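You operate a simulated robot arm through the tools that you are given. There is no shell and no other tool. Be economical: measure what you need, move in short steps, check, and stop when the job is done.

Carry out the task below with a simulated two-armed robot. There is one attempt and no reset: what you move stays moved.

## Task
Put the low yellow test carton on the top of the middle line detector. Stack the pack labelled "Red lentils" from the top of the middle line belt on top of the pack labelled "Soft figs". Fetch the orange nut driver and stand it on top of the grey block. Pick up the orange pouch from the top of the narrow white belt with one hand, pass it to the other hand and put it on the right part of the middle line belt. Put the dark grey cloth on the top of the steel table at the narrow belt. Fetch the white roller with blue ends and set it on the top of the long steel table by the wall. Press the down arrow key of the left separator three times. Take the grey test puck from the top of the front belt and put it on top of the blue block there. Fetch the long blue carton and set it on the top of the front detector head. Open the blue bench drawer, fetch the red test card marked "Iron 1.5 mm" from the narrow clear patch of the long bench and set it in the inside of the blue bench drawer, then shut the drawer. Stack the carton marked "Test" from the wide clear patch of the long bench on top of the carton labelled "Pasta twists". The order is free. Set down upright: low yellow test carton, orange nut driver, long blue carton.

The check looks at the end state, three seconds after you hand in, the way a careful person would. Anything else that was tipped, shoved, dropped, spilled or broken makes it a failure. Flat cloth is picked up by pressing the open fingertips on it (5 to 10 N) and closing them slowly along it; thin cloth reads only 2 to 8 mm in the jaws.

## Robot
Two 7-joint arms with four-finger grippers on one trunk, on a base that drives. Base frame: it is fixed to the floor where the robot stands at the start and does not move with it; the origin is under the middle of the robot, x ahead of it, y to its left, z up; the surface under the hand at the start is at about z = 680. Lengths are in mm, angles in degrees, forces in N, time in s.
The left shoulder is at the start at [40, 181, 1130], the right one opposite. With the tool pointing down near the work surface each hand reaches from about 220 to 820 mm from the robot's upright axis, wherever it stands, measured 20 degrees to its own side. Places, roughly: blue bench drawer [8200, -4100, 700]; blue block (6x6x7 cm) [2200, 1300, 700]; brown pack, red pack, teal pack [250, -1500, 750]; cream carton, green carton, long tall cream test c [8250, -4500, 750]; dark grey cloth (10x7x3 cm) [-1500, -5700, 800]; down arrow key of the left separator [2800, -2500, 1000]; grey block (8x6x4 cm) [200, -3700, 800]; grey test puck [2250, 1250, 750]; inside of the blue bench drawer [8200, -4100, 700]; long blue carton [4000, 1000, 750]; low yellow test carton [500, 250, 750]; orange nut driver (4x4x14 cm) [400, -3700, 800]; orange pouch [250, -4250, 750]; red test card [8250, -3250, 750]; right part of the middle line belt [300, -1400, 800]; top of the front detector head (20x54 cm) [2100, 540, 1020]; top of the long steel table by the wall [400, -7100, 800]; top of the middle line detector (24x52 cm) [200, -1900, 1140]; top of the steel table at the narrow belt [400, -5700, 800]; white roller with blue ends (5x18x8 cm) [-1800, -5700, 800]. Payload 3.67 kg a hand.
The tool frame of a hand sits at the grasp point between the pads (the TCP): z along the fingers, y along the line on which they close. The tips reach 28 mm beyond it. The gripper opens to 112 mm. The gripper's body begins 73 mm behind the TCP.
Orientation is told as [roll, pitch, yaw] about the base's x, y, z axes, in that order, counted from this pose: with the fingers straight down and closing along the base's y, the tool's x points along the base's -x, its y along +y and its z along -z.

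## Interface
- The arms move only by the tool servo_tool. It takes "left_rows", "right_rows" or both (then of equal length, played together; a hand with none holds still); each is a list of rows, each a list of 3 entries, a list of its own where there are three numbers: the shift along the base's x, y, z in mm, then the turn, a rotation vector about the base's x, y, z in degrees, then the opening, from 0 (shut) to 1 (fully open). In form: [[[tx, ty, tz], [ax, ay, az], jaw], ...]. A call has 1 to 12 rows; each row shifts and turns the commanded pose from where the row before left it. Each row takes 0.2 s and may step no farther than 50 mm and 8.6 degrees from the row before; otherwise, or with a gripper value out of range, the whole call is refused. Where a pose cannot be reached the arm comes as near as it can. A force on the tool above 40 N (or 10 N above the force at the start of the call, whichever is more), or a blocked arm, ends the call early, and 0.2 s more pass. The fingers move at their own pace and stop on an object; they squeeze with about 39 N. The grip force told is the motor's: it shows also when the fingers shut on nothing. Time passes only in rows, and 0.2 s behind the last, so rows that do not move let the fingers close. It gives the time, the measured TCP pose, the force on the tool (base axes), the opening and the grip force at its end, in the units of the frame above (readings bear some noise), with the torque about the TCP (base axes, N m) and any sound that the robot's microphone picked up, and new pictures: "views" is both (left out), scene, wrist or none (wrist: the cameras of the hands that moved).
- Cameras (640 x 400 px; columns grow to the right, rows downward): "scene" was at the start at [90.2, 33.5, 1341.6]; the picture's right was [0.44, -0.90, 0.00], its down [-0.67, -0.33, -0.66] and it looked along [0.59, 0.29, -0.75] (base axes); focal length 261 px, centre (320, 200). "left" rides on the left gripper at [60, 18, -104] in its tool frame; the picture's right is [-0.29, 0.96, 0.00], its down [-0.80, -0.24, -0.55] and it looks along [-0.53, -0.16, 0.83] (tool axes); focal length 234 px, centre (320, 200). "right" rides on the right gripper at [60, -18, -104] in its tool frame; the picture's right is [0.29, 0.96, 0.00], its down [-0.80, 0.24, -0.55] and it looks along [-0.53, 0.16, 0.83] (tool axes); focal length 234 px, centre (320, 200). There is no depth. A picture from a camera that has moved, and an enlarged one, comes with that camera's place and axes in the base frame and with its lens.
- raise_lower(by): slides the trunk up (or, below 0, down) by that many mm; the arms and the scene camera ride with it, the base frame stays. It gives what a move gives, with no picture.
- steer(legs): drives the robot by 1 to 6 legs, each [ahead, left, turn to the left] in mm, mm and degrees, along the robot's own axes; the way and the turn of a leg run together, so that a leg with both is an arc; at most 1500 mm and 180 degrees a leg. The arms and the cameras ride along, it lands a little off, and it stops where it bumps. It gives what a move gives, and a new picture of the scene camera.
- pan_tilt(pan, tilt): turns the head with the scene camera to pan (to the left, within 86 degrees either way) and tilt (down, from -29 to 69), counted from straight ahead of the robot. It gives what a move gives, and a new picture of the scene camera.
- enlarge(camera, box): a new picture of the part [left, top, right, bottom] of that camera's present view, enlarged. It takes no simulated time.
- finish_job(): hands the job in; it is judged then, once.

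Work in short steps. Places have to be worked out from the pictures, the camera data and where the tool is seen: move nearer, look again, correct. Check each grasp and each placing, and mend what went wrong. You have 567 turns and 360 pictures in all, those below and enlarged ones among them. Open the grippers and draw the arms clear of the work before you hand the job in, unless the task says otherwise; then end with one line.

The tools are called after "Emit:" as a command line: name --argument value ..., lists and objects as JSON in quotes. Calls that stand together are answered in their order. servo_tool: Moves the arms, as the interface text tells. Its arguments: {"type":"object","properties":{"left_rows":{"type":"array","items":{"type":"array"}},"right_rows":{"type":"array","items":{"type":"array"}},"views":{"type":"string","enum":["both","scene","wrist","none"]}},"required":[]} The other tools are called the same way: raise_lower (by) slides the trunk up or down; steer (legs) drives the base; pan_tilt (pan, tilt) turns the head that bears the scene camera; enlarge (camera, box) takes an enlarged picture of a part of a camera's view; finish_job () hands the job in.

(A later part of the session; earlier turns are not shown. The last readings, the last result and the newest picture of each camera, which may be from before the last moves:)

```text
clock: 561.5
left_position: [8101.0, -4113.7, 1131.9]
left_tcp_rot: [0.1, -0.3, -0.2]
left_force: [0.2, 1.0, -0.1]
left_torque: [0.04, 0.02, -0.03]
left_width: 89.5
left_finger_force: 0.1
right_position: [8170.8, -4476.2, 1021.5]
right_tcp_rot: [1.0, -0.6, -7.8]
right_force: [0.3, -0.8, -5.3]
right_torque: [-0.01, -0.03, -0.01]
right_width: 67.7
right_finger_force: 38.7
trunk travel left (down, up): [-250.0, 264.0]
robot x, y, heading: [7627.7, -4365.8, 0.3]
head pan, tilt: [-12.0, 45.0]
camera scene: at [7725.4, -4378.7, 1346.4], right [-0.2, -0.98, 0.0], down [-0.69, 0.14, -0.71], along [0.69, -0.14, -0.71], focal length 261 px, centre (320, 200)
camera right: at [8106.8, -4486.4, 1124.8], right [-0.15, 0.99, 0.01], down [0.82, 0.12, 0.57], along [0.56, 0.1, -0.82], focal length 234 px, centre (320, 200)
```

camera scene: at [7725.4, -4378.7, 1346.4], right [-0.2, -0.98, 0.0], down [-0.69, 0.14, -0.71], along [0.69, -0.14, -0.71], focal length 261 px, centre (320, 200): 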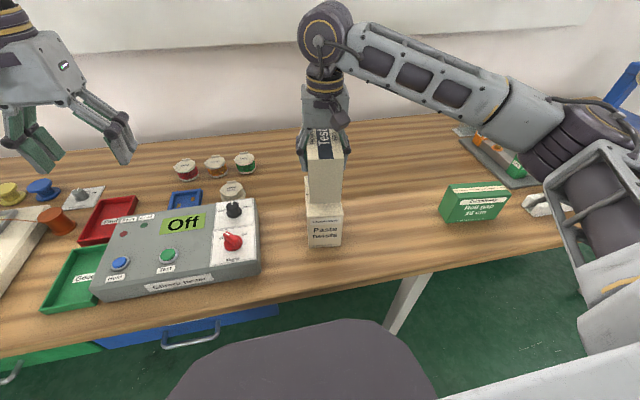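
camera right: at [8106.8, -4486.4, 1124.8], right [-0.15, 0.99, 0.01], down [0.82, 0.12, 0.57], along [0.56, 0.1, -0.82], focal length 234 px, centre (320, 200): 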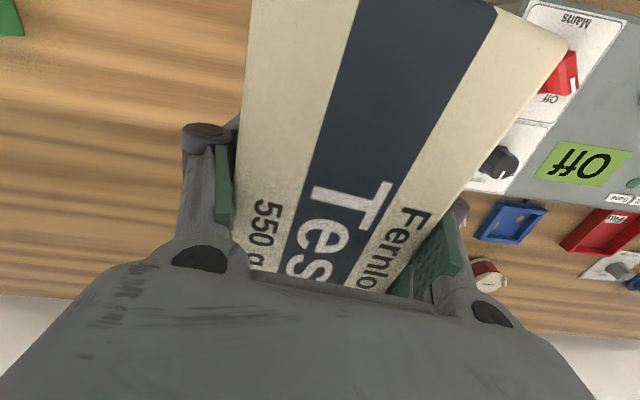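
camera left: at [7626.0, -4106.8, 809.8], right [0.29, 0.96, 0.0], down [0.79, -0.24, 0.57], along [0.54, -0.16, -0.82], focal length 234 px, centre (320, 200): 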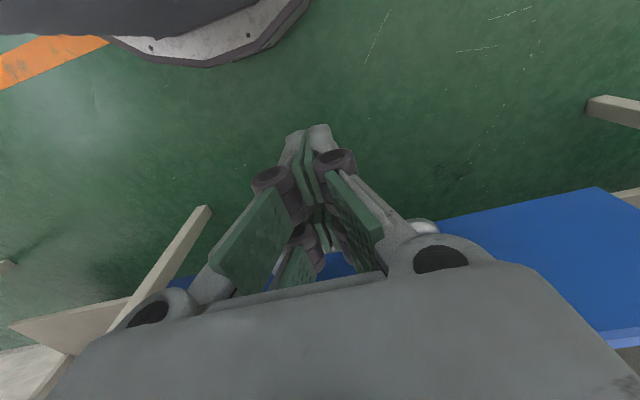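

By the wrist data the Pasta carton's centre is nearer [8157, −4473]. I shift by [−13, +3], lower to just above, and check.

Emit:
servo_tool --right_rows '[[[-13, 3, -10], [0, 0.5, 0], 0.3], [[0, 0, -14], [0, 0, 0], 0.3], [[0, 0, 0], [0, 0, 0], 0.3]]' --views "none"

Emit:
enlarge --camera "scene" --box '[270, 120, 390, 260]'

```text
clock: 562.3
left_position: [8102.2, -4113.3, 1132.9]
left_tcp_rot: [0.1, -0.3, -0.2]
left_force: [-0.1, -0.5, -0.4]
left_torque: [0.0, 0.02, 0.01]
left_width: 89.5
left_finger_force: 0.2
right_position: [8156.4, -4472.4, 1000.2]
right_tcp_rot: [0.9, -0.3, -8.0]
right_force: [0.1, 0.0, -4.9]
right_torque: [-0.02, -0.02, 0.0]
right_width: 67.9
right_finger_force: 38.9
trunk travel left (down, up): [-250.0, 264.0]
robot x, y, heading: [7618.7, -4362.7, 0.3]
head pan, tilt: [-12.0, 45.0]
```

```text
2.86 times, centred on (330, 190) of scene
camera zoom: at [7724.6, -4378.7, 1346.5], right [-0.2, -0.98, 0.0], down [-0.69, 0.14, -0.71], along [0.69, -0.14, -0.71], focal length 746 px, centre (291, 229)
```

zoom: 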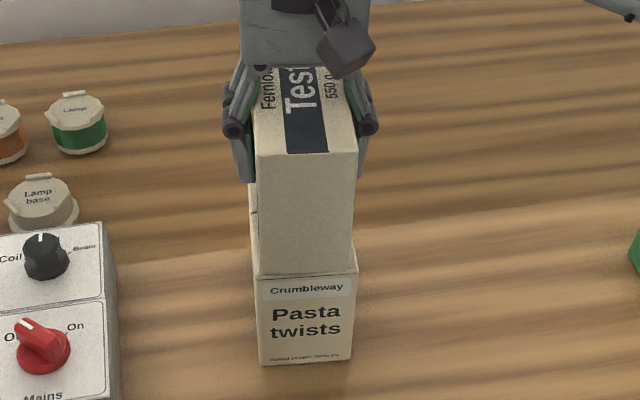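

Well aligned. I lower to contact.

Emit:
servo_tool --right_rows '[[[2, 0, -8], [0, 0, 0], 0.3], [[0, 0, -4], [0, 0, 0], 0.3], [[0, 0, -3], [0, 0, 0], 0.3], [[0, 0, -2], [0, 0, 0], 0.3], [[0, 0, -2], [0, 0, 0], 0.3], [[0, 0, 0], [0, 0, 0], 0.3]]' --views "none"

```text
clock: 563.3
left_position: [8101.1, -4113.0, 1132.8]
left_tcp_rot: [0.1, -0.5, -0.2]
left_force: [-0.3, -0.2, -0.6]
left_torque: [-0.01, 0.06, 0.03]
left_width: 89.7
left_finger_force: 0.0
right_position: [8159.8, -4472.9, 988.9]
right_tcp_rot: [1.1, -0.6, -8.1]
right_force: [-5.4, 0.1, 12.2]
right_torque: [-0.53, 1.13, -0.21]
right_width: 67.6
right_finger_force: 39.2
trunk travel left (down, up): [-250.0, 264.0]
robot x, y, heading: [7623.7, -4361.8, 0.5]
head pan, tilt: [-12.0, 45.0]
stopped in row 4 (right hand): the force on the tool passed its limit at 44 N (the readings are from after the stop); the commanded pose is now the measured one
```

Contact at z≈989. I ease up 1.5 mm, open, and rise.

Emit:
servo_tool --right_rows '[[[0, 0, 1.5], [0, 0, 0], 0.3], [[0, 0, 0], [0, 0, 0], 0.65], [[0, 0, 0], [0, 0, 0], 0.8], [[0, 0, 0], [0, 0, 0], 0.9], [[0, 0, 0], [0, 0, 0], 0.9], [[0, 0, 35], [0, 0, 0], 0.9], [[0, 0, 45], [0, 0, 0], 0.9], [[0, 0, 45], [0, 0, 0], 0.9], [[0, 0, 0], [0, 0, 0], 0.9]]' --views "none"

Emit:
enlarge --camera "scene" --box '[260, 100, 400, 260]'

```text
clock: 565.3
left_position: [8101.4, -4114.1, 1132.0]
left_tcp_rot: [0.0, -0.3, -0.3]
left_force: [-0.4, -0.2, 0.4]
left_torque: [-0.03, 0.02, -0.02]
left_width: 89.8
left_finger_force: 0.1
right_position: [8161.2, -4473.0, 1114.5]
right_tcp_rot: [1.1, -0.4, -8.0]
right_force: [1.0, -1.1, -0.3]
right_torque: [-0.01, 0.03, -0.03]
right_width: 100.3
right_finger_force: 0.1
trunk travel left (down, up): [-250.0, 264.0]
robot x, y, heading: [7623.2, -4360.5, 0.5]
head pan, tilt: [-12.0, 45.0]
```

```text
2.50 times, centred on (330, 180) of scene
camera zoom: at [7724.9, -4379.0, 1346.4], right [-0.2, -0.98, 0.0], down [-0.69, 0.14, -0.71], along [0.69, -0.14, -0.71], focal length 653 px, centre (295, 250)
```

zoom: 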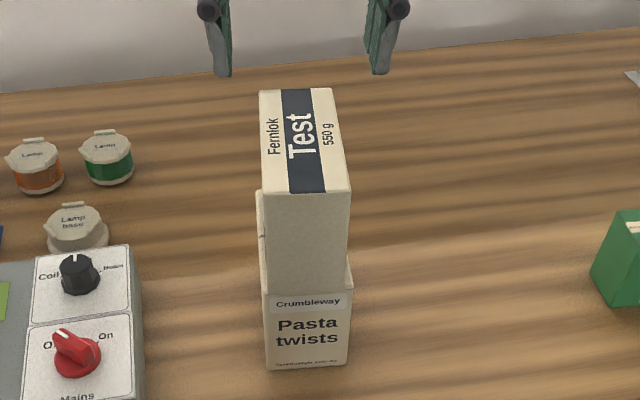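

The Test carton rests on Pasta twists. Now the last two items, near the start area: I retract the right hand and drive back along y≈−4150 to x≈4400, then face +y.

Emit:
servo_tool --right_rows '[[[-40, 0, 20], [0, 0, 2], 0.9], [[-45, 0, 10], [0, 0, 2], 0.9], [[-45, 0, 10], [0, 0, 2], 0.9], [[-45, 0, 0], [0, 0, 2], 0.9], [[-45, 0, 0], [0, 0, 0], 0.9]]' --left_rows '[[[-30, 0, 10], [0, 0, 0], 0.8], [[-30, 0, 10], [0, 0, 0], 0.8], [[-30, 0, 0], [0, 0, 0], 0.8], [[0, 0, 0], [0, 0, 0], 0.8], [[0, 0, 0], [0, 0, 0], 0.8]]' --views "none"

Emit:
steer --legs '[[-330, 0, 0], [0, 210, 0], [-1450, 0, 0], [-1450, 0, 0], [0, 0, 90]]'

Emit:
pan_tilt --pan 10 --tilt 20

```text
clock: 566.5
left_position: [8010.8, -4113.3, 1153.1]
left_tcp_rot: [0.0, -0.4, -0.2]
left_force: [-0.1, 0.0, 1.1]
left_torque: [-0.04, -0.02, -0.01]
left_width: 89.4
left_finger_force: 0.1
right_position: [7939.3, -4472.9, 1153.4]
right_tcp_rot: [1.1, -0.6, -0.1]
right_force: [-0.2, 1.8, 0.0]
right_torque: [-0.01, -0.02, 0.0]
right_width: 100.5
right_finger_force: 0.0
trunk travel left (down, up): [-250.0, 264.0]
robot x, y, heading: [7623.3, -4357.3, 0.2]
head pan, tilt: [-12.0, 45.0]
```

```text
clock: 588.2
left_position: [4152.0, -3790.7, 1151.7]
left_tcp_rot: [0.1, -0.3, 89.7]
left_force: [0.5, -0.3, -0.5]
left_torque: [0.0, -0.05, -0.02]
left_width: 89.7
left_finger_force: 0.1
right_position: [4512.4, -3861.5, 1154.5]
right_tcp_rot: [1.1, -0.6, 89.8]
right_force: [0.7, -0.6, 0.7]
right_torque: [-0.02, 0.0, 0.0]
right_width: 100.8
right_finger_force: 0.1
trunk travel left (down, up): [-250.0, 264.0]
robot x, y, heading: [4400.2, -4175.8, 90.2]
head pan, tilt: [-12.0, 45.0]
camera scene: at [4416.1, -4078.8, 1346.5], right [0.98, -0.2, 0.0], down [-0.14, -0.69, -0.71], along [0.14, 0.69, -0.71], focal length 261 px, centre (320, 200)
```

scene: 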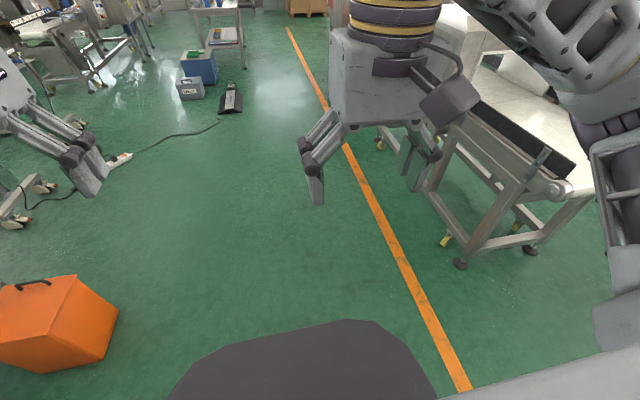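

```text
clock: 589.1
left_position: [4153.8, -3789.1, 1152.1]
left_tcp_rot: [0.2, -0.4, 89.5]
left_force: [0.1, 1.0, -0.1]
left_torque: [-0.01, -0.02, -0.01]
left_width: 89.7
left_finger_force: 0.2
right_position: [4512.4, -3862.7, 1153.5]
right_tcp_rot: [1.2, -0.6, 89.7]
right_force: [0.3, 0.0, -0.5]
right_torque: [0.03, 0.01, -0.02]
right_width: 100.9
right_finger_force: 0.0
trunk travel left (down, up): [-250.0, 264.0]
robot x, y, heading: [4405.2, -4182.2, 90.1]
head pan, tilt: [10.0, 20.0]
camera scene: at [4383.2, -4066.7, 1385.1], right [0.98, 0.18, 0.0], down [0.06, -0.34, -0.94], along [-0.17, 0.92, -0.34], focal length 261 px, centre (320, 200)
```

scene: 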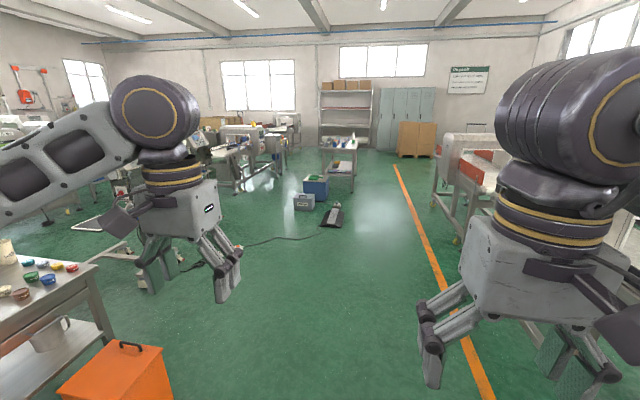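

The lane at x≈4420 is free up to the cart. I drive ahead to y≈−250 and look.

Emit:
steer --legs '[[1450, 0, 0], [1450, 0, 0], [950, 0, 0]]'

Emit:
pan_tilt --pan 25 --tilt 25

```text
clock: 608.2
left_position: [4224.7, 50.6, 1153.4]
left_tcp_rot: [0.1, -0.3, 87.7]
left_force: [0.4, 0.4, 0.9]
left_torque: [0.02, -0.01, 0.0]
left_width: 89.6
left_finger_force: 0.0
right_position: [4579.8, -33.5, 1153.5]
right_tcp_rot: [1.2, -0.7, 87.9]
right_force: [0.3, -0.1, -0.6]
right_torque: [0.03, -0.01, -0.03]
right_width: 101.1
right_finger_force: 0.0
trunk travel left (down, up): [-250.0, 264.0]
robot x, y, heading: [4458.3, -350.7, 87.9]
head pan, tilt: [10.0, 20.0]
camera scene: at [4444.4, -233.8, 1385.1], right [0.99, 0.14, 0.0], down [0.05, -0.34, -0.94], along [-0.14, 0.93, -0.34], focal length 261 px, centre (320, 200)
```

scene: 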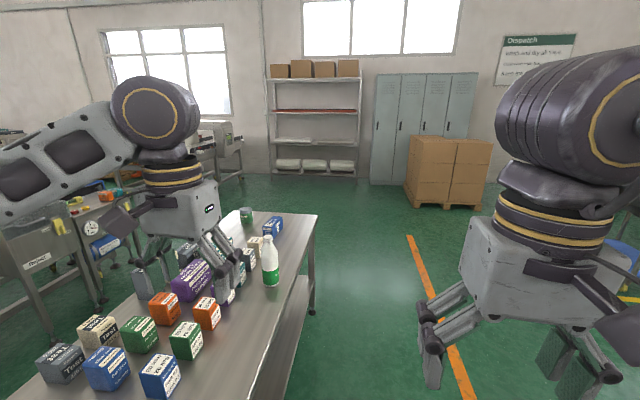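

```text
clock: 609.0
left_position: [4223.8, 48.3, 1153.0]
left_tcp_rot: [0.1, -0.3, 87.8]
left_force: [0.1, 0.0, -0.5]
left_torque: [0.01, 0.02, -0.01]
left_width: 89.5
left_finger_force: 0.1
right_position: [4580.5, -32.1, 1154.1]
right_tcp_rot: [1.2, -0.6, 88.0]
right_force: [0.6, 0.3, -0.3]
right_torque: [-0.03, -0.01, 0.0]
right_width: 100.8
right_finger_force: 0.1
trunk travel left (down, up): [-250.0, 264.0]
robot x, y, heading: [4459.9, -344.5, 88.4]
head pan, tilt: [25.0, 25.0]
camera scene: at [4421.5, -241.7, 1377.1], right [0.92, 0.39, 0.0], down [0.17, -0.39, -0.91], along [-0.36, 0.83, -0.42], focal length 261 px, centre (320, 200)
```

scene: 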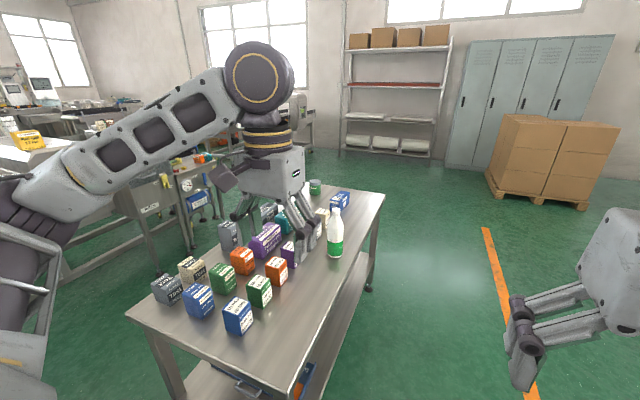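

A table full of cartons. I zoom in to find the long blue one.

Emit:
enlarge --camera "scene" --box '[140, 160, 390, 350]'

```text
2.11 times, centred on (265, 255) of scene
camera zoom: at [4421.5, -241.7, 1377.1], right [0.92, 0.39, 0.0], down [0.17, -0.39, -0.91], along [-0.36, 0.83, -0.42], focal length 550 px, centre (436, 84)
```

zoom: 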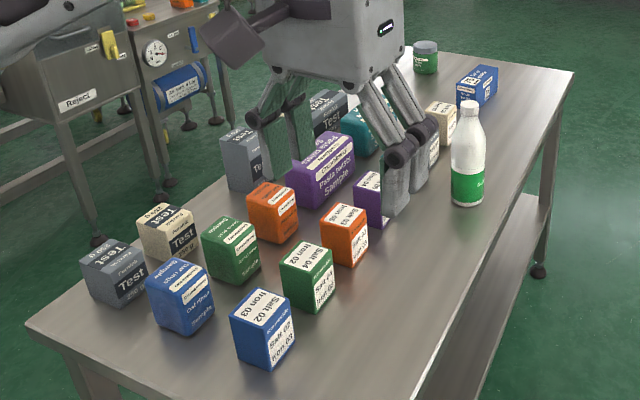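

The far blue carton at about [4018, 946] is the one. I go round to the table's +x side: to [4700, 950], facing −x.

Emit:
steer --legs '[[0, -240, 1.6], [1290, 0, 0], [0, 0, 90]]'

Emit:
pan_tilt --pan 0 --tilt 45

```text
clock: 621.2
left_position: [4318.5, 709.6, 1152.2]
left_tcp_rot: [0.1, -0.4, 177.3]
left_force: [-0.8, -0.6, -0.4]
left_torque: [-0.01, -0.02, -0.03]
left_width: 89.5
left_finger_force: 0.3
right_position: [4404.2, 1065.3, 1154.6]
right_tcp_rot: [1.2, -0.6, 177.6]
right_force: [-0.3, 0.7, -0.3]
right_torque: [0.02, -0.02, -0.01]
right_width: 100.8
right_finger_force: 0.0
trunk travel left (down, up): [-250.0, 264.0]
robot x, y, heading: [4715.1, 942.2, 178.1]
head pan, tilt: [25.0, 25.0]
camera scene: at [4609.1, 904.5, 1377.0], right [-0.39, 0.92, 0.0], down [0.39, 0.17, -0.91], along [-0.83, -0.35, -0.42], focal length 261 px, centre (320, 200)
```

scene: 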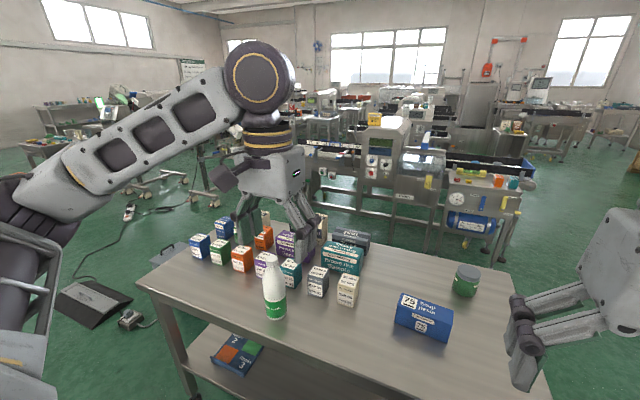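

```text
clock: 622.1
left_position: [4318.2, 708.3, 1153.4]
left_tcp_rot: [0.0, -0.3, 177.4]
left_force: [0.2, 0.3, 0.6]
left_torque: [-0.01, -0.01, 0.01]
left_width: 89.4
left_finger_force: 0.0
right_position: [4403.1, 1067.1, 1154.3]
right_tcp_rot: [1.2, -0.6, 177.6]
right_force: [0.0, 0.2, -0.8]
right_torque: [0.0, -0.01, 0.0]
right_width: 100.8
right_finger_force: 0.3
trunk travel left (down, up): [-250.0, 264.0]
robot x, y, heading: [4713.9, 945.4, 178.3]
head pan, tilt: [0.0, 45.0]
camera scene: at [4612.6, 943.4, 1346.5], right [0.03, 1.0, 0.0], down [0.71, -0.02, -0.71], along [-0.71, 0.02, -0.71], focal length 261 px, centre (320, 200)
```

scene: 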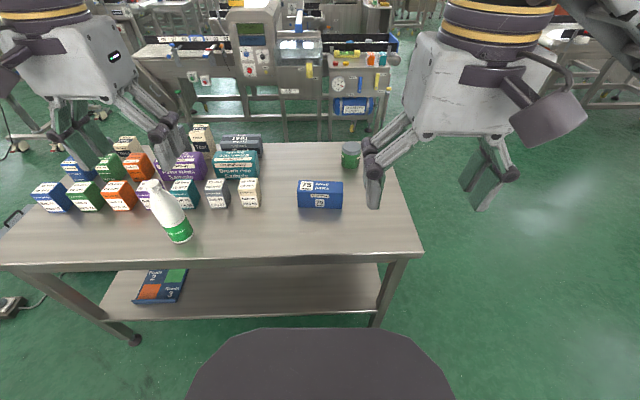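

I zoom on the blue carton.

Emit:
enlarge --camera "scene" --box '[270, 150, 370, 230]'

```text
5.00 times, centred on (320, 190) of scene
camera zoom: at [4612.6, 943.4, 1346.5], right [0.03, 1.0, 0.0], down [0.71, -0.02, -0.71], along [-0.71, 0.02, -0.71], focal length 1306 px, centre (320, 250)
```

zoom: 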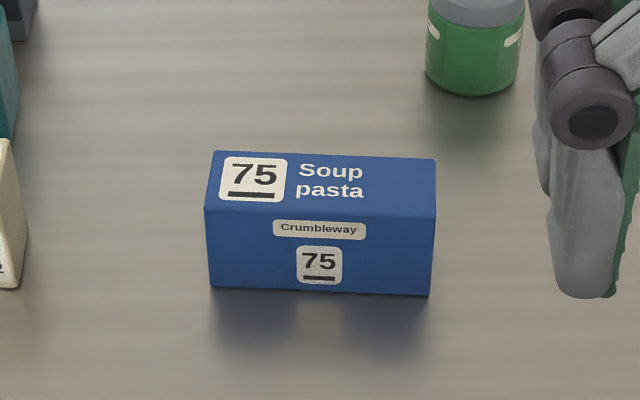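

Carton about 136 (y) × 54 (x) × 69 high, centre near [4025, 960]. I bring the right hand over it, turning to close along x.

Emit:
servo_tool --right_rows '[[[-34, -9.7, -17], [0, 0, -8.1], 1], [[-34, -9.7, -17], [0, 0, -8.1], 1], [[-34, -9.7, -17], [0, 0, -8.1], 1], [[-34, -9.7, -17], [0, 0, -8.1], 1], [[-34, -9.7, -17], [0, 0, -8.1], 1], [[-34, -9.7, -17], [0, 0, -8.1], 1], [[-34, -9.7, -17], [0, 0, -8.1], 1], [[-34, -9.7, -17], [0, 0, -8.1], 1], [[-34, -9.7, -17], [0, 0, -8.1], 1], [[-34, -9.7, -17], [0, 0, -8.1], 1], [[-34, -9.7, -17], [0, 0, -8.1], 1], [[0, 0, 0], [0, 0, 0], 1]]' --views "wrist"

```text
clock: 624.7
left_position: [4319.5, 707.8, 1153.2]
left_tcp_rot: [0.1, -0.4, 177.4]
left_force: [-0.1, -0.4, 0.3]
left_torque: [0.0, 0.04, -0.03]
left_width: 89.7
left_finger_force: 0.1
right_position: [4030.9, 960.0, 967.1]
right_tcp_rot: [1.2, -0.6, 88.4]
right_force: [0.1, -0.6, 0.1]
right_torque: [-0.01, 0.02, -0.02]
right_width: 111.9
right_finger_force: 0.1
trunk travel left (down, up): [-250.0, 264.0]
robot x, y, heading: [4713.1, 941.9, 178.0]
head pan, tilt: [0.0, 45.0]
camera right: at [4048.6, 898.4, 1069.0], right [-0.96, -0.26, 0.02], down [-0.21, 0.8, 0.57], along [-0.16, 0.54, -0.82], focal length 234 px, centre (320, 200)
```

right: 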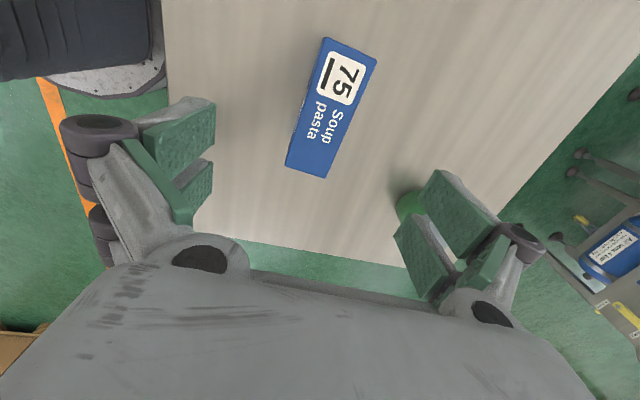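

Refined: centre [4020, 962], top 812, yaw −4. I descend to TCP z≈785 and grip.

Emit:
servo_tool --right_rows '[[[-5.5, 1, -40], [0, 0, -1.3], 1], [[-5.5, 1, -45], [0, 0, -1.3], 1], [[0, 0, -45], [0, 0, 0], 1], [[0, 0, -40], [0, 0, 0], 1], [[0, 0, -12], [0, 0, 0], 1], [[0, 0, 0], [0, 0, 0], 0.6], [[0, 0, 0], [0, 0, 0], 0.3], [[0, 0, 0], [0, 0, 0], 0.2], [[0, 0, 0], [0, 0, 0], 0.2]]' --views "wrist"

```text
clock: 626.7
left_position: [4317.9, 707.2, 1152.0]
left_tcp_rot: [0.1, -0.2, 177.4]
left_force: [-0.2, -0.6, -0.2]
left_torque: [-0.01, 0.0, 0.01]
left_width: 89.5
left_finger_force: 0.0
right_position: [4019.1, 961.4, 784.1]
right_tcp_rot: [1.2, -0.6, 85.9]
right_force: [-0.3, 0.4, 0.8]
right_torque: [-0.09, -0.08, 0.04]
right_width: 54.6
right_finger_force: 39.1
trunk travel left (down, up): [-250.0, 264.0]
robot x, y, heading: [4713.4, 942.5, 177.9]
head pan, tilt: [0.0, 45.0]
camera right: at [4034.8, 898.8, 887.2], right [-0.98, -0.22, 0.02], down [-0.17, 0.81, 0.57], along [-0.14, 0.55, -0.82], focal length 234 px, centre (320, 200)
```

right: 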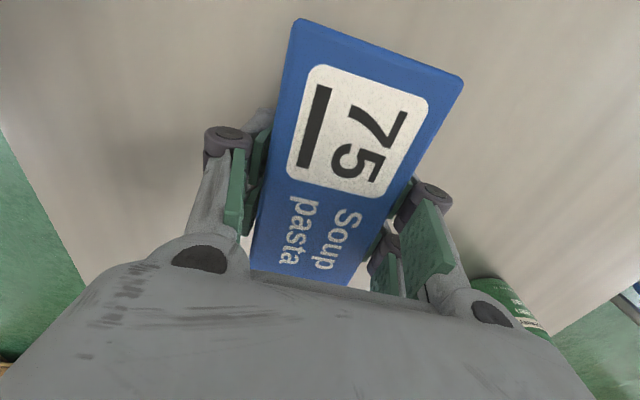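

Gripped at 54.6 mm. I lift it well up and pull it back, raising the trunk too for the detector head.

Emit:
servo_tool --right_rows '[[[0, 0, 30], [0, 0, 0], 0.2], [[0, 0, 45], [0, 0, 0], 0.2], [[0, 0, 45], [0, 0, 0], 0.2], [[15, 0, 45], [0, 0, 0], 0.2], [[25, 0, 40], [0, 0, 0], 0.2], [[30, 5, 35], [0, 0, 0], 0.2], [[40, 10, 25], [0, 0, 0], 0.2], [[45, 10, 0], [0, 0, 0], 0.2], [[45, 10, 0], [0, 0, 0], 0.2], [[45, 10, 0], [0, 0, 0], 0.2], [[0, 0, 0], [0, 0, 0], 0.2]]' --views "none"

Emit:
raise_lower --by 150

Emit:
pan_tilt --pan 0 --tilt 18

```text
clock: 629.1
left_position: [4318.0, 708.5, 1152.5]
left_tcp_rot: [0.0, -0.2, 177.4]
left_force: [0.0, -0.1, -0.4]
left_torque: [0.0, -0.02, 0.02]
left_width: 89.8
left_finger_force: 0.0
right_position: [4263.4, 1006.0, 1048.6]
right_tcp_rot: [1.1, -0.6, 85.9]
right_force: [-0.3, -0.9, -2.8]
right_torque: [-0.02, -0.02, -0.03]
right_width: 54.6
right_finger_force: 39.5
trunk travel left (down, up): [-250.0, 264.0]
robot x, y, heading: [4718.2, 942.1, 177.9]
head pan, tilt: [0.0, 45.0]
```

```text
clock: 630.9
left_position: [4317.5, 709.4, 1301.6]
left_tcp_rot: [0.1, -0.3, 177.5]
left_force: [0.2, -0.3, 0.3]
left_torque: [0.01, 0.02, 0.03]
left_width: 89.4
left_finger_force: 0.0
right_position: [4262.9, 1005.5, 1198.2]
right_tcp_rot: [1.2, -0.6, 85.9]
right_force: [-0.5, -0.6, -2.7]
right_torque: [-0.01, 0.0, -0.01]
right_width: 54.4
right_finger_force: 38.7
trunk travel left (down, up): [-400.0, 114.0]
robot x, y, heading: [4714.2, 942.3, 178.0]
head pan, tilt: [0.0, 45.0]
```

```text
clock: 631.8
left_position: [4319.3, 709.2, 1301.4]
left_tcp_rot: [0.2, -0.3, 177.5]
left_force: [-0.3, 0.4, -0.1]
left_torque: [0.0, -0.02, 0.0]
left_width: 89.6
left_finger_force: 0.1
right_position: [4263.3, 1005.5, 1197.1]
right_tcp_rot: [1.1, -0.6, 85.9]
right_force: [0.0, 1.2, -2.4]
right_torque: [0.0, 0.0, 0.01]
right_width: 54.5
right_finger_force: 38.9
trunk travel left (down, up): [-400.0, 114.0]
robot x, y, heading: [4715.2, 941.9, 178.0]
head pan, tilt: [0.0, 18.0]
camera scene: at [4600.5, 943.9, 1537.5], right [0.03, 1.0, 0.0], down [0.31, -0.01, -0.95], along [-0.95, 0.03, -0.31], focal length 261 px, centre (320, 200)
```

scene: 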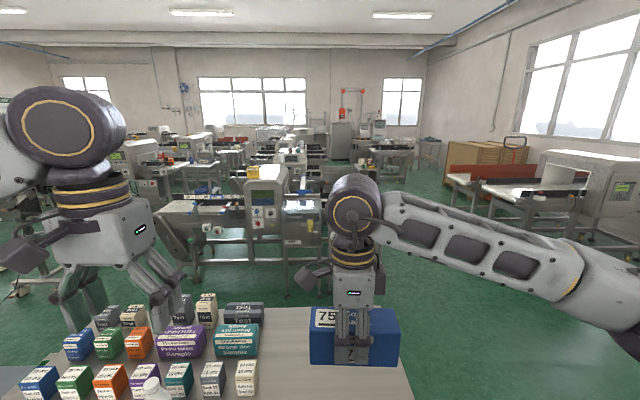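

The front line lies ahead beyond the table. I go round the table's north side to about [3000, 600], heading 180.

Emit:
steer --legs '[[0, -720, 2], [1450, 0, 0], [270, 0, 0], [0, 550, 0], [0, 500, 0]]'

Emit:
pan_tilt --pan 0 --tilt 35

```text
clock: 649.8
left_position: [2637.1, 361.5, 1302.1]
left_tcp_rot: [0.0, -0.2, -179.7]
left_force: [-0.2, 0.2, -0.1]
left_torque: [0.02, -0.02, 0.04]
left_width: 89.5
left_finger_force: 0.0
right_position: [2568.0, 655.7, 1197.4]
right_tcp_rot: [1.1, -0.6, 88.6]
right_force: [0.3, -0.1, -3.0]
right_torque: [0.0, -0.01, -0.01]
right_width: 54.6
right_finger_force: 38.4
trunk travel left (down, up): [-400.0, 114.0]
robot x, y, heading: [3023.0, 609.6, -179.2]
head pan, tilt: [0.0, 18.0]
camera scene: at [2908.4, 609.5, 1537.6], right [-0.01, 1.0, 0.0], down [0.31, 0.0, -0.95], along [-0.95, -0.01, -0.31], focal length 261 px, centre (320, 200)
```

scene: 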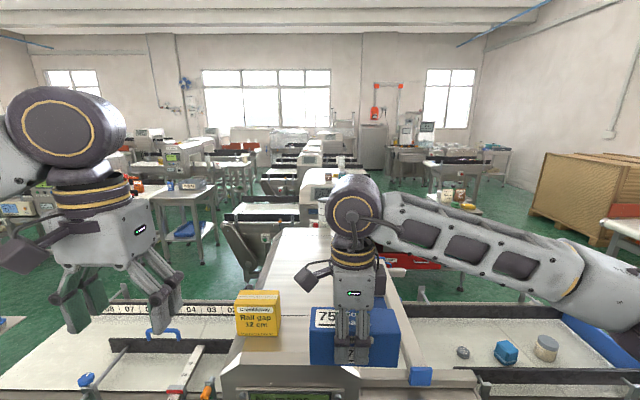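

```text
clock: 650.6
left_position: [2638.3, 359.0, 1302.2]
left_tcp_rot: [0.1, -0.3, -179.8]
left_force: [0.0, 0.6, 0.5]
left_torque: [0.02, -0.04, -0.01]
left_width: 89.5
left_finger_force: 0.0
right_position: [2567.8, 654.1, 1198.4]
right_tcp_rot: [1.1, -0.7, 88.7]
right_force: [0.1, -0.6, -2.1]
right_torque: [-0.01, 0.0, 0.0]
right_width: 54.7
right_finger_force: 39.2
trunk travel left (down, up): [-400.0, 114.0]
robot x, y, heading: [3022.1, 612.3, -179.2]
head pan, tilt: [0.0, 35.0]
camera scene: at [2913.7, 608.3, 1510.6], right [-0.01, 1.0, 0.0], down [0.57, 0.01, -0.82], along [-0.82, -0.01, -0.57], focal length 261 px, centre (320, 200)
```

scene: 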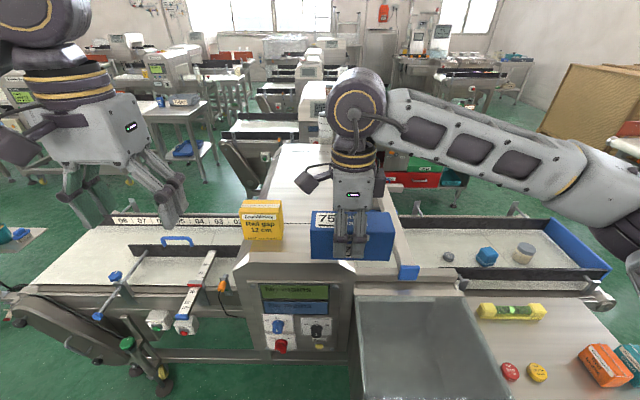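

The detector head top carries a yellow box at its near end. I shift left 190 and ahead 130 so the hand can reach over the head, then look with the wrist camera.

Emit:
steer --legs '[[0, 190, -0.8], [130, 0, 0]]'

Emit:
servo_tool --right_rows '[[[-30, 0, 10], [0, 0, 8.1], 0.2], [[-30, 0, 10], [0, 0, 8.1], 0.2], [[-30, 5, 10], [0, 0, 8.1], 0.2], [[-30, 5, 0], [0, 0, 8.1], 0.2], [[-30, 5, 0], [0, 0, 8.1], 0.2], [[-20, 5, 0], [0, 0, 8.1], 0.2], [[-20, 5, 0], [0, 0, 8.1], 0.2], [[-20, 5, 0], [0, 0, 8.1], 0.2], [[-20, 5, 0], [0, 0, 8.1], 0.2], [[-20, 5, 0], [0, 0, 8.1], 0.2], [[-20, 5, 0], [0, 0, 8.1], 0.2], [[0, 0, 0], [0, 0, 0], 0.2]]' --views "both"

```text
clock: 653.1
left_position: [2508.2, 174.5, 1302.2]
left_tcp_rot: [0.1, -0.5, 179.5]
left_force: [0.7, -1.2, -0.5]
left_torque: [0.02, 0.03, 0.02]
left_width: 89.7
left_finger_force: 0.1
right_position: [2442.1, 468.5, 1198.6]
right_tcp_rot: [1.2, -0.6, 88.0]
right_force: [-0.3, 0.3, -2.8]
right_torque: [0.02, 0.02, 0.0]
right_width: 54.7
right_finger_force: 39.0
trunk travel left (down, up): [-400.0, 114.0]
robot x, y, heading: [2895.5, 418.4, -179.9]
head pan, tilt: [0.0, 35.0]
camera scene: at [2786.7, 418.7, 1510.7], right [0.0, 1.0, 0.0], down [0.57, 0.0, -0.82], along [-0.82, 0.0, -0.57], focal length 261 px, centre (320, 200)
```

scene: 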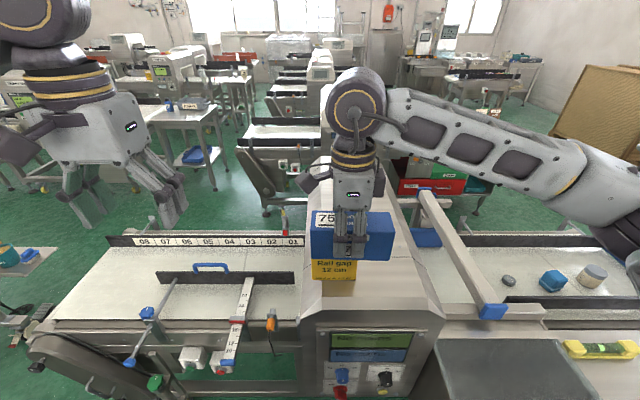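

```text
clock: 655.7
left_position: [2506.1, 173.7, 1302.6]
left_tcp_rot: [0.1, -0.4, 179.5]
left_force: [-0.6, -0.4, -1.3]
left_torque: [0.0, 0.0, 0.0]
left_width: 89.8
left_finger_force: 0.0
right_position: [2171.6, 514.7, 1229.0]
right_tcp_rot: [1.3, -0.5, 177.0]
right_force: [0.0, 0.4, -2.0]
right_torque: [0.02, 0.0, 0.0]
right_width: 54.7
right_finger_force: 38.6
trunk travel left (down, up): [-400.0, 114.0]
robot x, y, heading: [2894.4, 420.2, -179.9]
head pan, tilt: [0.0, 35.0]
camera scene: at [2785.3, 419.4, 1510.5], right [0.0, 1.0, 0.0], down [0.57, 0.0, -0.82], along [-0.82, 0.0, -0.57], focal length 261 px, centre (320, 200)
camera right: at [2232.7, 531.3, 1331.1], right [0.24, -0.97, 0.02], down [-0.8, -0.19, 0.57], along [-0.55, -0.15, -0.82], focal length 234 px, centre (320, 200)
```

scene: 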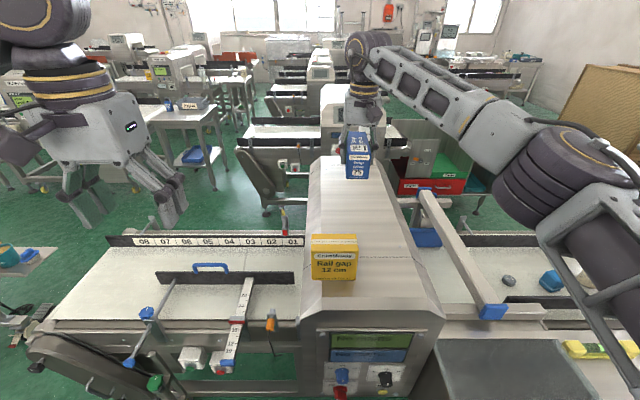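
right: 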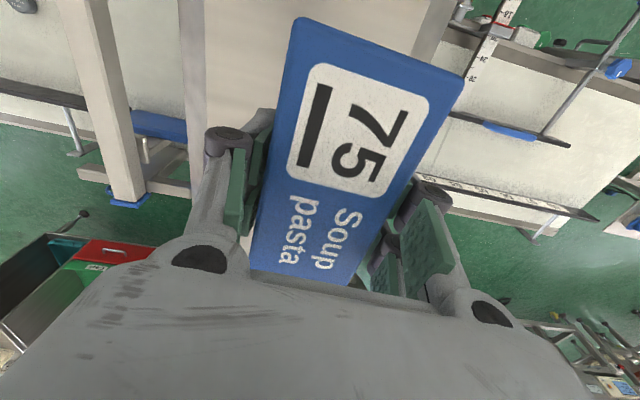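

Head top spans y≈418–654 here. I center at y≈536 and lower to just above (expected contact TCP z≈1060).

Emit:
servo_tool --right_rows '[[[-5, 21, -20], [0, 0, 2], 0.2], [[0, 0, -45], [0, 0, 1], 0.2], [[0, 0, -45], [0, 0, 0], 0.2], [[0, 0, -35], [0, 0, 0], 0.2], [[0, 0, 0], [0, 0, 0], 0.2]]' --views "wrist"

Emit:
enlarge --camera "scene" --box '[270, 100, 450, 290]'

```text
clock: 656.9
left_position: [2506.1, 174.5, 1302.1]
left_tcp_rot: [0.1, -0.4, 179.7]
left_force: [0.6, 0.4, 0.5]
left_torque: [0.03, -0.01, -0.01]
left_width: 89.7
left_finger_force: 0.1
right_position: [2164.6, 534.6, 1082.4]
right_tcp_rot: [1.1, -0.6, -179.9]
right_force: [0.4, 0.1, -1.6]
right_torque: [-0.01, -0.02, -0.01]
right_width: 54.7
right_finger_force: 38.9
trunk travel left (down, up): [-400.0, 114.0]
robot x, y, heading: [2894.1, 421.9, -179.9]
head pan, tilt: [0.0, 35.0]
camera right: at [2226.3, 554.8, 1185.3], right [0.29, -0.96, 0.02], down [-0.79, -0.23, 0.57], along [-0.54, -0.18, -0.82], focal length 234 px, centre (320, 200)
```

right: 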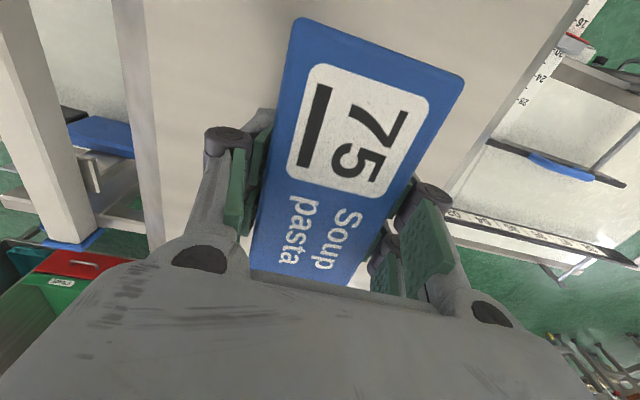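

```text
2.11 times, centred on (360, 195) of scene
camera zoom: at [2785.3, 418.7, 1510.5], right [0.0, 1.0, 0.0], down [0.57, 0.0, -0.82], along [-0.82, 0.0, -0.57], focal length 550 px, centre (236, 210)
```

zoom: 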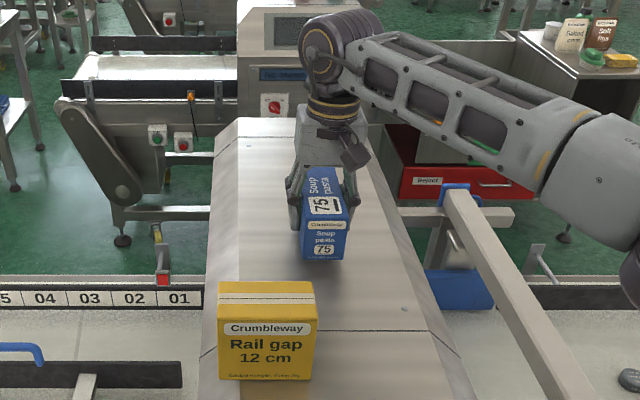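

Centred on the top. I lower gently to contact.

Emit:
servo_tool --right_rows '[[[0, 0, -8], [0, 0, 0], 0.2], [[0, 0, -4], [0, 0, 0], 0.2], [[0, 0, -3], [0, 0, 0], 0.2], [[0, 0, -3], [0, 0, 0], 0.2], [[0, 0, -3], [0, 0, 0], 0.2], [[0, 0, -3], [0, 0, 0], 0.2], [[0, 0, 0], [0, 0, 0], 0.2]]' --views "none"

```text
clock: 658.5
left_position: [2508.3, 173.5, 1302.1]
left_tcp_rot: [0.1, -0.4, 179.5]
left_force: [0.4, 0.8, -0.3]
left_torque: [-0.01, -0.02, 0.01]
left_width: 89.5
left_finger_force: 0.1
right_position: [2166.0, 534.3, 1063.3]
right_tcp_rot: [1.3, -1.0, 180.0]
right_force: [-10.3, 2.7, 31.0]
right_torque: [0.12, 0.29, 0.1]
right_width: 54.9
right_finger_force: 38.6
trunk travel left (down, up): [-400.0, 114.0]
robot x, y, heading: [2895.5, 420.5, -179.9]
head pan, tilt: [0.0, 35.0]
```

Contact (31 N) at z≈1063. I ease up 2 mm, open, and rise.

Emit:
servo_tool --right_rows '[[[0, 0, 4], [0, 0, 0], 0.2], [[0, 0, 0], [0, 0, 0], 0.55], [[0, 0, 0], [0, 0, 0], 0.75], [[0, 0, 0], [0, 0, 0], 0.85], [[0, 0, 0], [0, 0, 0], 0.85], [[0, 0, 35], [0, 0, 0], 0.85], [[0, 0, 45], [0, 0, 0], 0.85], [[10, 0, 45], [0, 0, 0], 0.85], [[0, 0, 0], [0, 0, 0], 0.85]]' --views "none"

Emit:
enlarge --camera "scene" --box '[270, 100, 450, 290]'

```text
clock: 660.5
left_position: [2506.8, 173.3, 1302.7]
left_tcp_rot: [0.1, -0.4, 179.5]
left_force: [-0.4, 0.7, -0.7]
left_torque: [-0.02, -0.01, 0.01]
left_width: 89.6
left_finger_force: 0.0
right_position: [2173.1, 534.8, 1188.1]
right_tcp_rot: [1.1, -0.5, -180.0]
right_force: [0.3, 0.1, -0.2]
right_torque: [-0.01, 0.0, 0.0]
right_width: 94.9
right_finger_force: 0.1
trunk travel left (down, up): [-400.0, 114.0]
robot x, y, heading: [2895.9, 418.6, -179.8]
head pan, tilt: [0.0, 35.0]
```

```text
2.11 times, centred on (360, 195) of scene
camera zoom: at [2784.6, 419.1, 1510.4], right [0.0, 1.0, 0.0], down [0.57, 0.0, -0.82], along [-0.82, 0.0, -0.57], focal length 550 px, centre (236, 210)
```

zoom: 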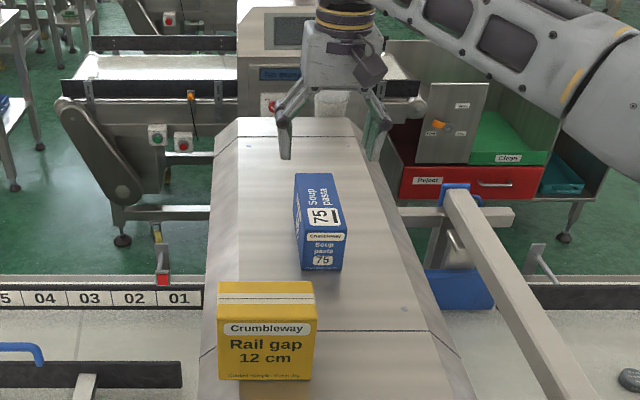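

The blue carton stands on the head. I zoom on the right belt to identify puck and block.

Emit:
enlarge --camera "scene" --box '[470, 230, 640, 310]'

```text
3.76 times, centred on (555, 270) of scene
camera zoom: at [2784.6, 419.1, 1510.4], right [0.0, 1.0, 0.0], down [0.57, 0.0, -0.82], along [-0.82, 0.0, -0.57], focal length 983 px, centre (-565, -64)
```

zoom: 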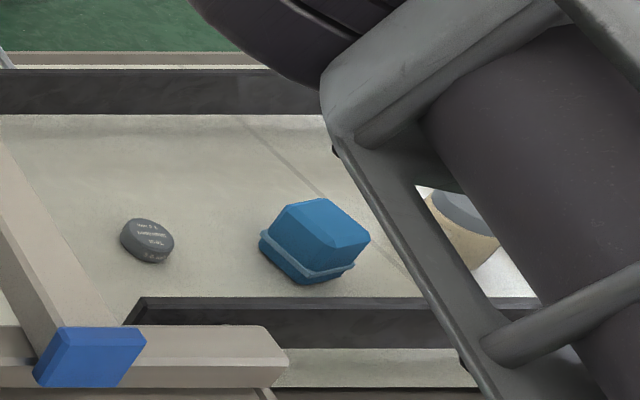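

Puck ≈[2145, 1135], block ≈[2160, 1285], best reached from the line's −x side. I back off, slide right past the belt's end to y≈1950 and look.

Emit:
servo_tool --right_rows '[[[40, 0, 20], [0, 0, 0], 0.85], [[45, 0, 10], [0, 0, 0], 0.85], [[45, 0, 0], [0, 0, 0], 0.85], [[45, 0, 0], [0, 0, 0], 0.85], [[45, 0, 0], [0, 0, 0], 0.85]]' --views "none"

Emit:
steer --legs '[[-170, 0, 0], [0, -1400, 0], [0, -200, 0]]'

Emit:
pan_tilt --pan 15 --tilt 32

```text
clock: 661.7
left_position: [2507.2, 173.4, 1302.5]
left_tcp_rot: [0.2, -0.4, 179.5]
left_force: [-0.1, 0.4, 0.2]
left_torque: [-0.04, 0.03, -0.03]
left_width: 89.5
left_finger_force: 0.0
right_position: [2396.8, 535.3, 1220.1]
right_tcp_rot: [1.2, -0.8, -179.9]
right_force: [1.0, 0.5, -0.4]
right_torque: [-0.01, 0.04, -0.02]
right_width: 94.9
right_finger_force: 0.0
trunk travel left (down, up): [-400.0, 114.0]
robot x, y, heading: [2897.4, 421.0, -179.8]
head pan, tilt: [0.0, 35.0]
```

```text
clock: 671.2
left_position: [2667.5, 1764.2, 1302.0]
left_tcp_rot: [0.0, -0.4, -179.8]
left_force: [-0.1, -0.6, -0.5]
left_torque: [0.02, 0.02, 0.02]
left_width: 89.8
left_finger_force: 0.2
right_position: [2553.5, 2124.2, 1219.2]
right_tcp_rot: [1.0, -0.6, -179.2]
right_force: [0.4, 0.7, -0.2]
right_torque: [0.02, 0.01, 0.01]
right_width: 95.4
right_finger_force: 0.1
trunk travel left (down, up): [-400.0, 114.0]
robot x, y, heading: [3054.9, 2018.3, -179.1]
head pan, tilt: [0.0, 35.0]
camera scene: at [2943.6, 2012.7, 1510.5], right [-0.01, 1.0, 0.0], down [0.57, 0.01, -0.82], along [-0.82, -0.01, -0.57], focal length 261 px, centre (320, 200)
```

scene: 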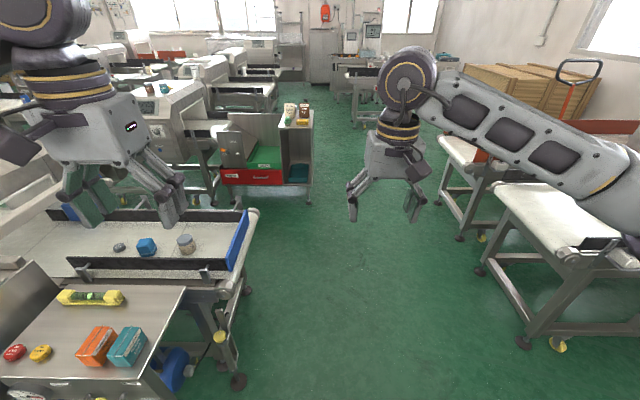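

```text
clock: 671.9
left_position: [2667.1, 1766.1, 1303.7]
left_tcp_rot: [0.1, -0.5, -179.8]
left_force: [0.3, -1.2, 0.4]
left_torque: [0.0, 0.03, -0.01]
left_width: 89.6
left_finger_force: 0.1
right_position: [2552.8, 2126.5, 1218.1]
right_tcp_rot: [1.2, -0.6, -179.2]
right_force: [-0.2, -0.3, -1.2]
right_torque: [0.0, 0.0, 0.01]
right_width: 95.1
right_finger_force: 0.1
trunk travel left (down, up): [-400.0, 114.0]
robot x, y, heading: [3053.6, 2011.6, -179.0]
head pan, tilt: [15.0, 32.0]
camera scene: at [2945.3, 1992.6, 1515.2], right [-0.27, 0.96, 0.0], down [0.51, 0.14, -0.85], along [-0.82, -0.23, -0.53], focal length 261 px, centre (320, 200)
```

scene: 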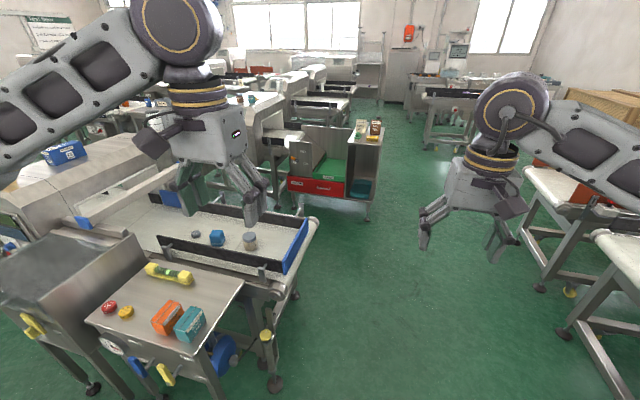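

The −x side is blocked by a cart; from the +x side over the narrow table the puck is ~800 mm away, reachable with the hand tilted forward. I slide to y≈1010 and up to the table.

Emit:
steer --legs '[[0, 1000, -1], [85, 0, 0]]'

Emit:
raise_lower --by -130

Emit:
pan_tilt --pan -10 --tilt 45

```text
clock: 678.0
left_position: [2583.3, 771.3, 1299.0]
left_tcp_rot: [0.1, 0.0, 179.0]
left_force: [-2.2, 0.1, 0.1]
left_torque: [0.02, -0.15, 0.01]
left_width: 89.5
left_finger_force: 0.0
right_position: [2475.5, 1133.0, 1215.2]
right_tcp_rot: [1.1, -0.3, 179.6]
right_force: [-1.3, -0.8, -0.4]
right_torque: [-0.04, -0.16, 0.02]
right_width: 95.3
right_finger_force: 0.2
trunk travel left (down, up): [-400.0, 114.0]
robot x, y, heading: [2979.9, 1017.5, 179.5]
head pan, tilt: [15.0, 32.0]
camera scene: at [2864.3, 990.6, 1514.5], right [-0.25, 0.97, 0.0], down [0.52, 0.13, -0.84], along [-0.82, -0.21, -0.53], focal length 261 px, centre (320, 200)
```

scene: 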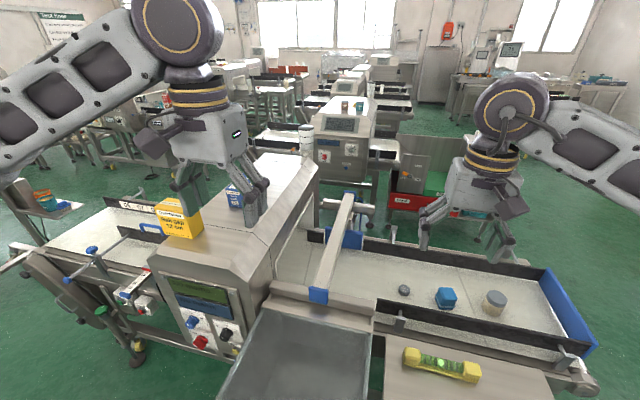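

```text
clock: 679.6
left_position: [2588.9, 771.3, 1171.9]
left_tcp_rot: [0.1, -0.4, 179.0]
left_force: [-0.5, -0.2, 0.6]
left_torque: [0.0, 0.0, 0.0]
left_width: 89.8
left_finger_force: 0.2
right_position: [2481.7, 1133.1, 1088.5]
right_tcp_rot: [1.3, -0.5, 179.6]
right_force: [-0.1, -0.1, 0.5]
right_torque: [0.02, 0.0, -0.01]
right_width: 95.2
right_finger_force: 0.0
trunk travel left (down, up): [-270.0, 244.0]
robot x, y, heading: [2978.2, 1014.8, 179.8]
head pan, tilt: [15.0, 32.0]
```

```text
clock: 680.5
left_position: [2590.6, 770.3, 1171.4]
left_tcp_rot: [0.1, -0.3, 179.0]
left_force: [0.5, -0.7, 0.9]
left_torque: [0.0, -0.03, -0.01]
left_width: 89.9
left_finger_force: 0.0
right_position: [2482.7, 1133.7, 1089.1]
right_tcp_rot: [1.2, -0.7, 179.6]
right_force: [0.8, -1.1, 0.1]
right_torque: [-0.01, 0.0, -0.01]
right_width: 95.2
right_finger_force: 0.1
trunk travel left (down, up): [-270.0, 244.0]
robot x, y, heading: [2977.6, 1013.7, 179.8]
head pan, tilt: [-10.0, 45.0]
camera scene: at [2879.1, 1028.1, 1366.3], right [0.18, 0.98, 0.0], down [0.7, -0.13, -0.71], along [-0.7, 0.13, -0.71], focal length 261 px, centre (320, 200)
```

scene: 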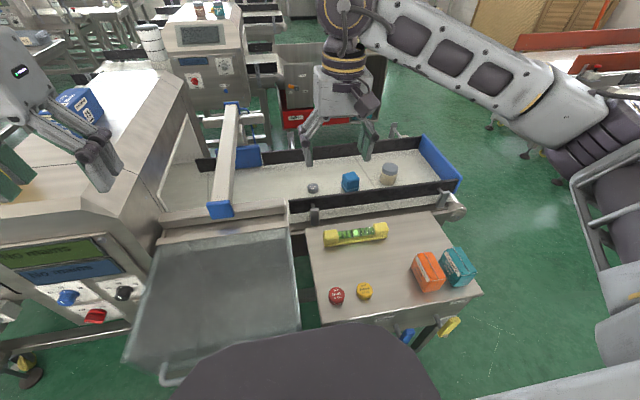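

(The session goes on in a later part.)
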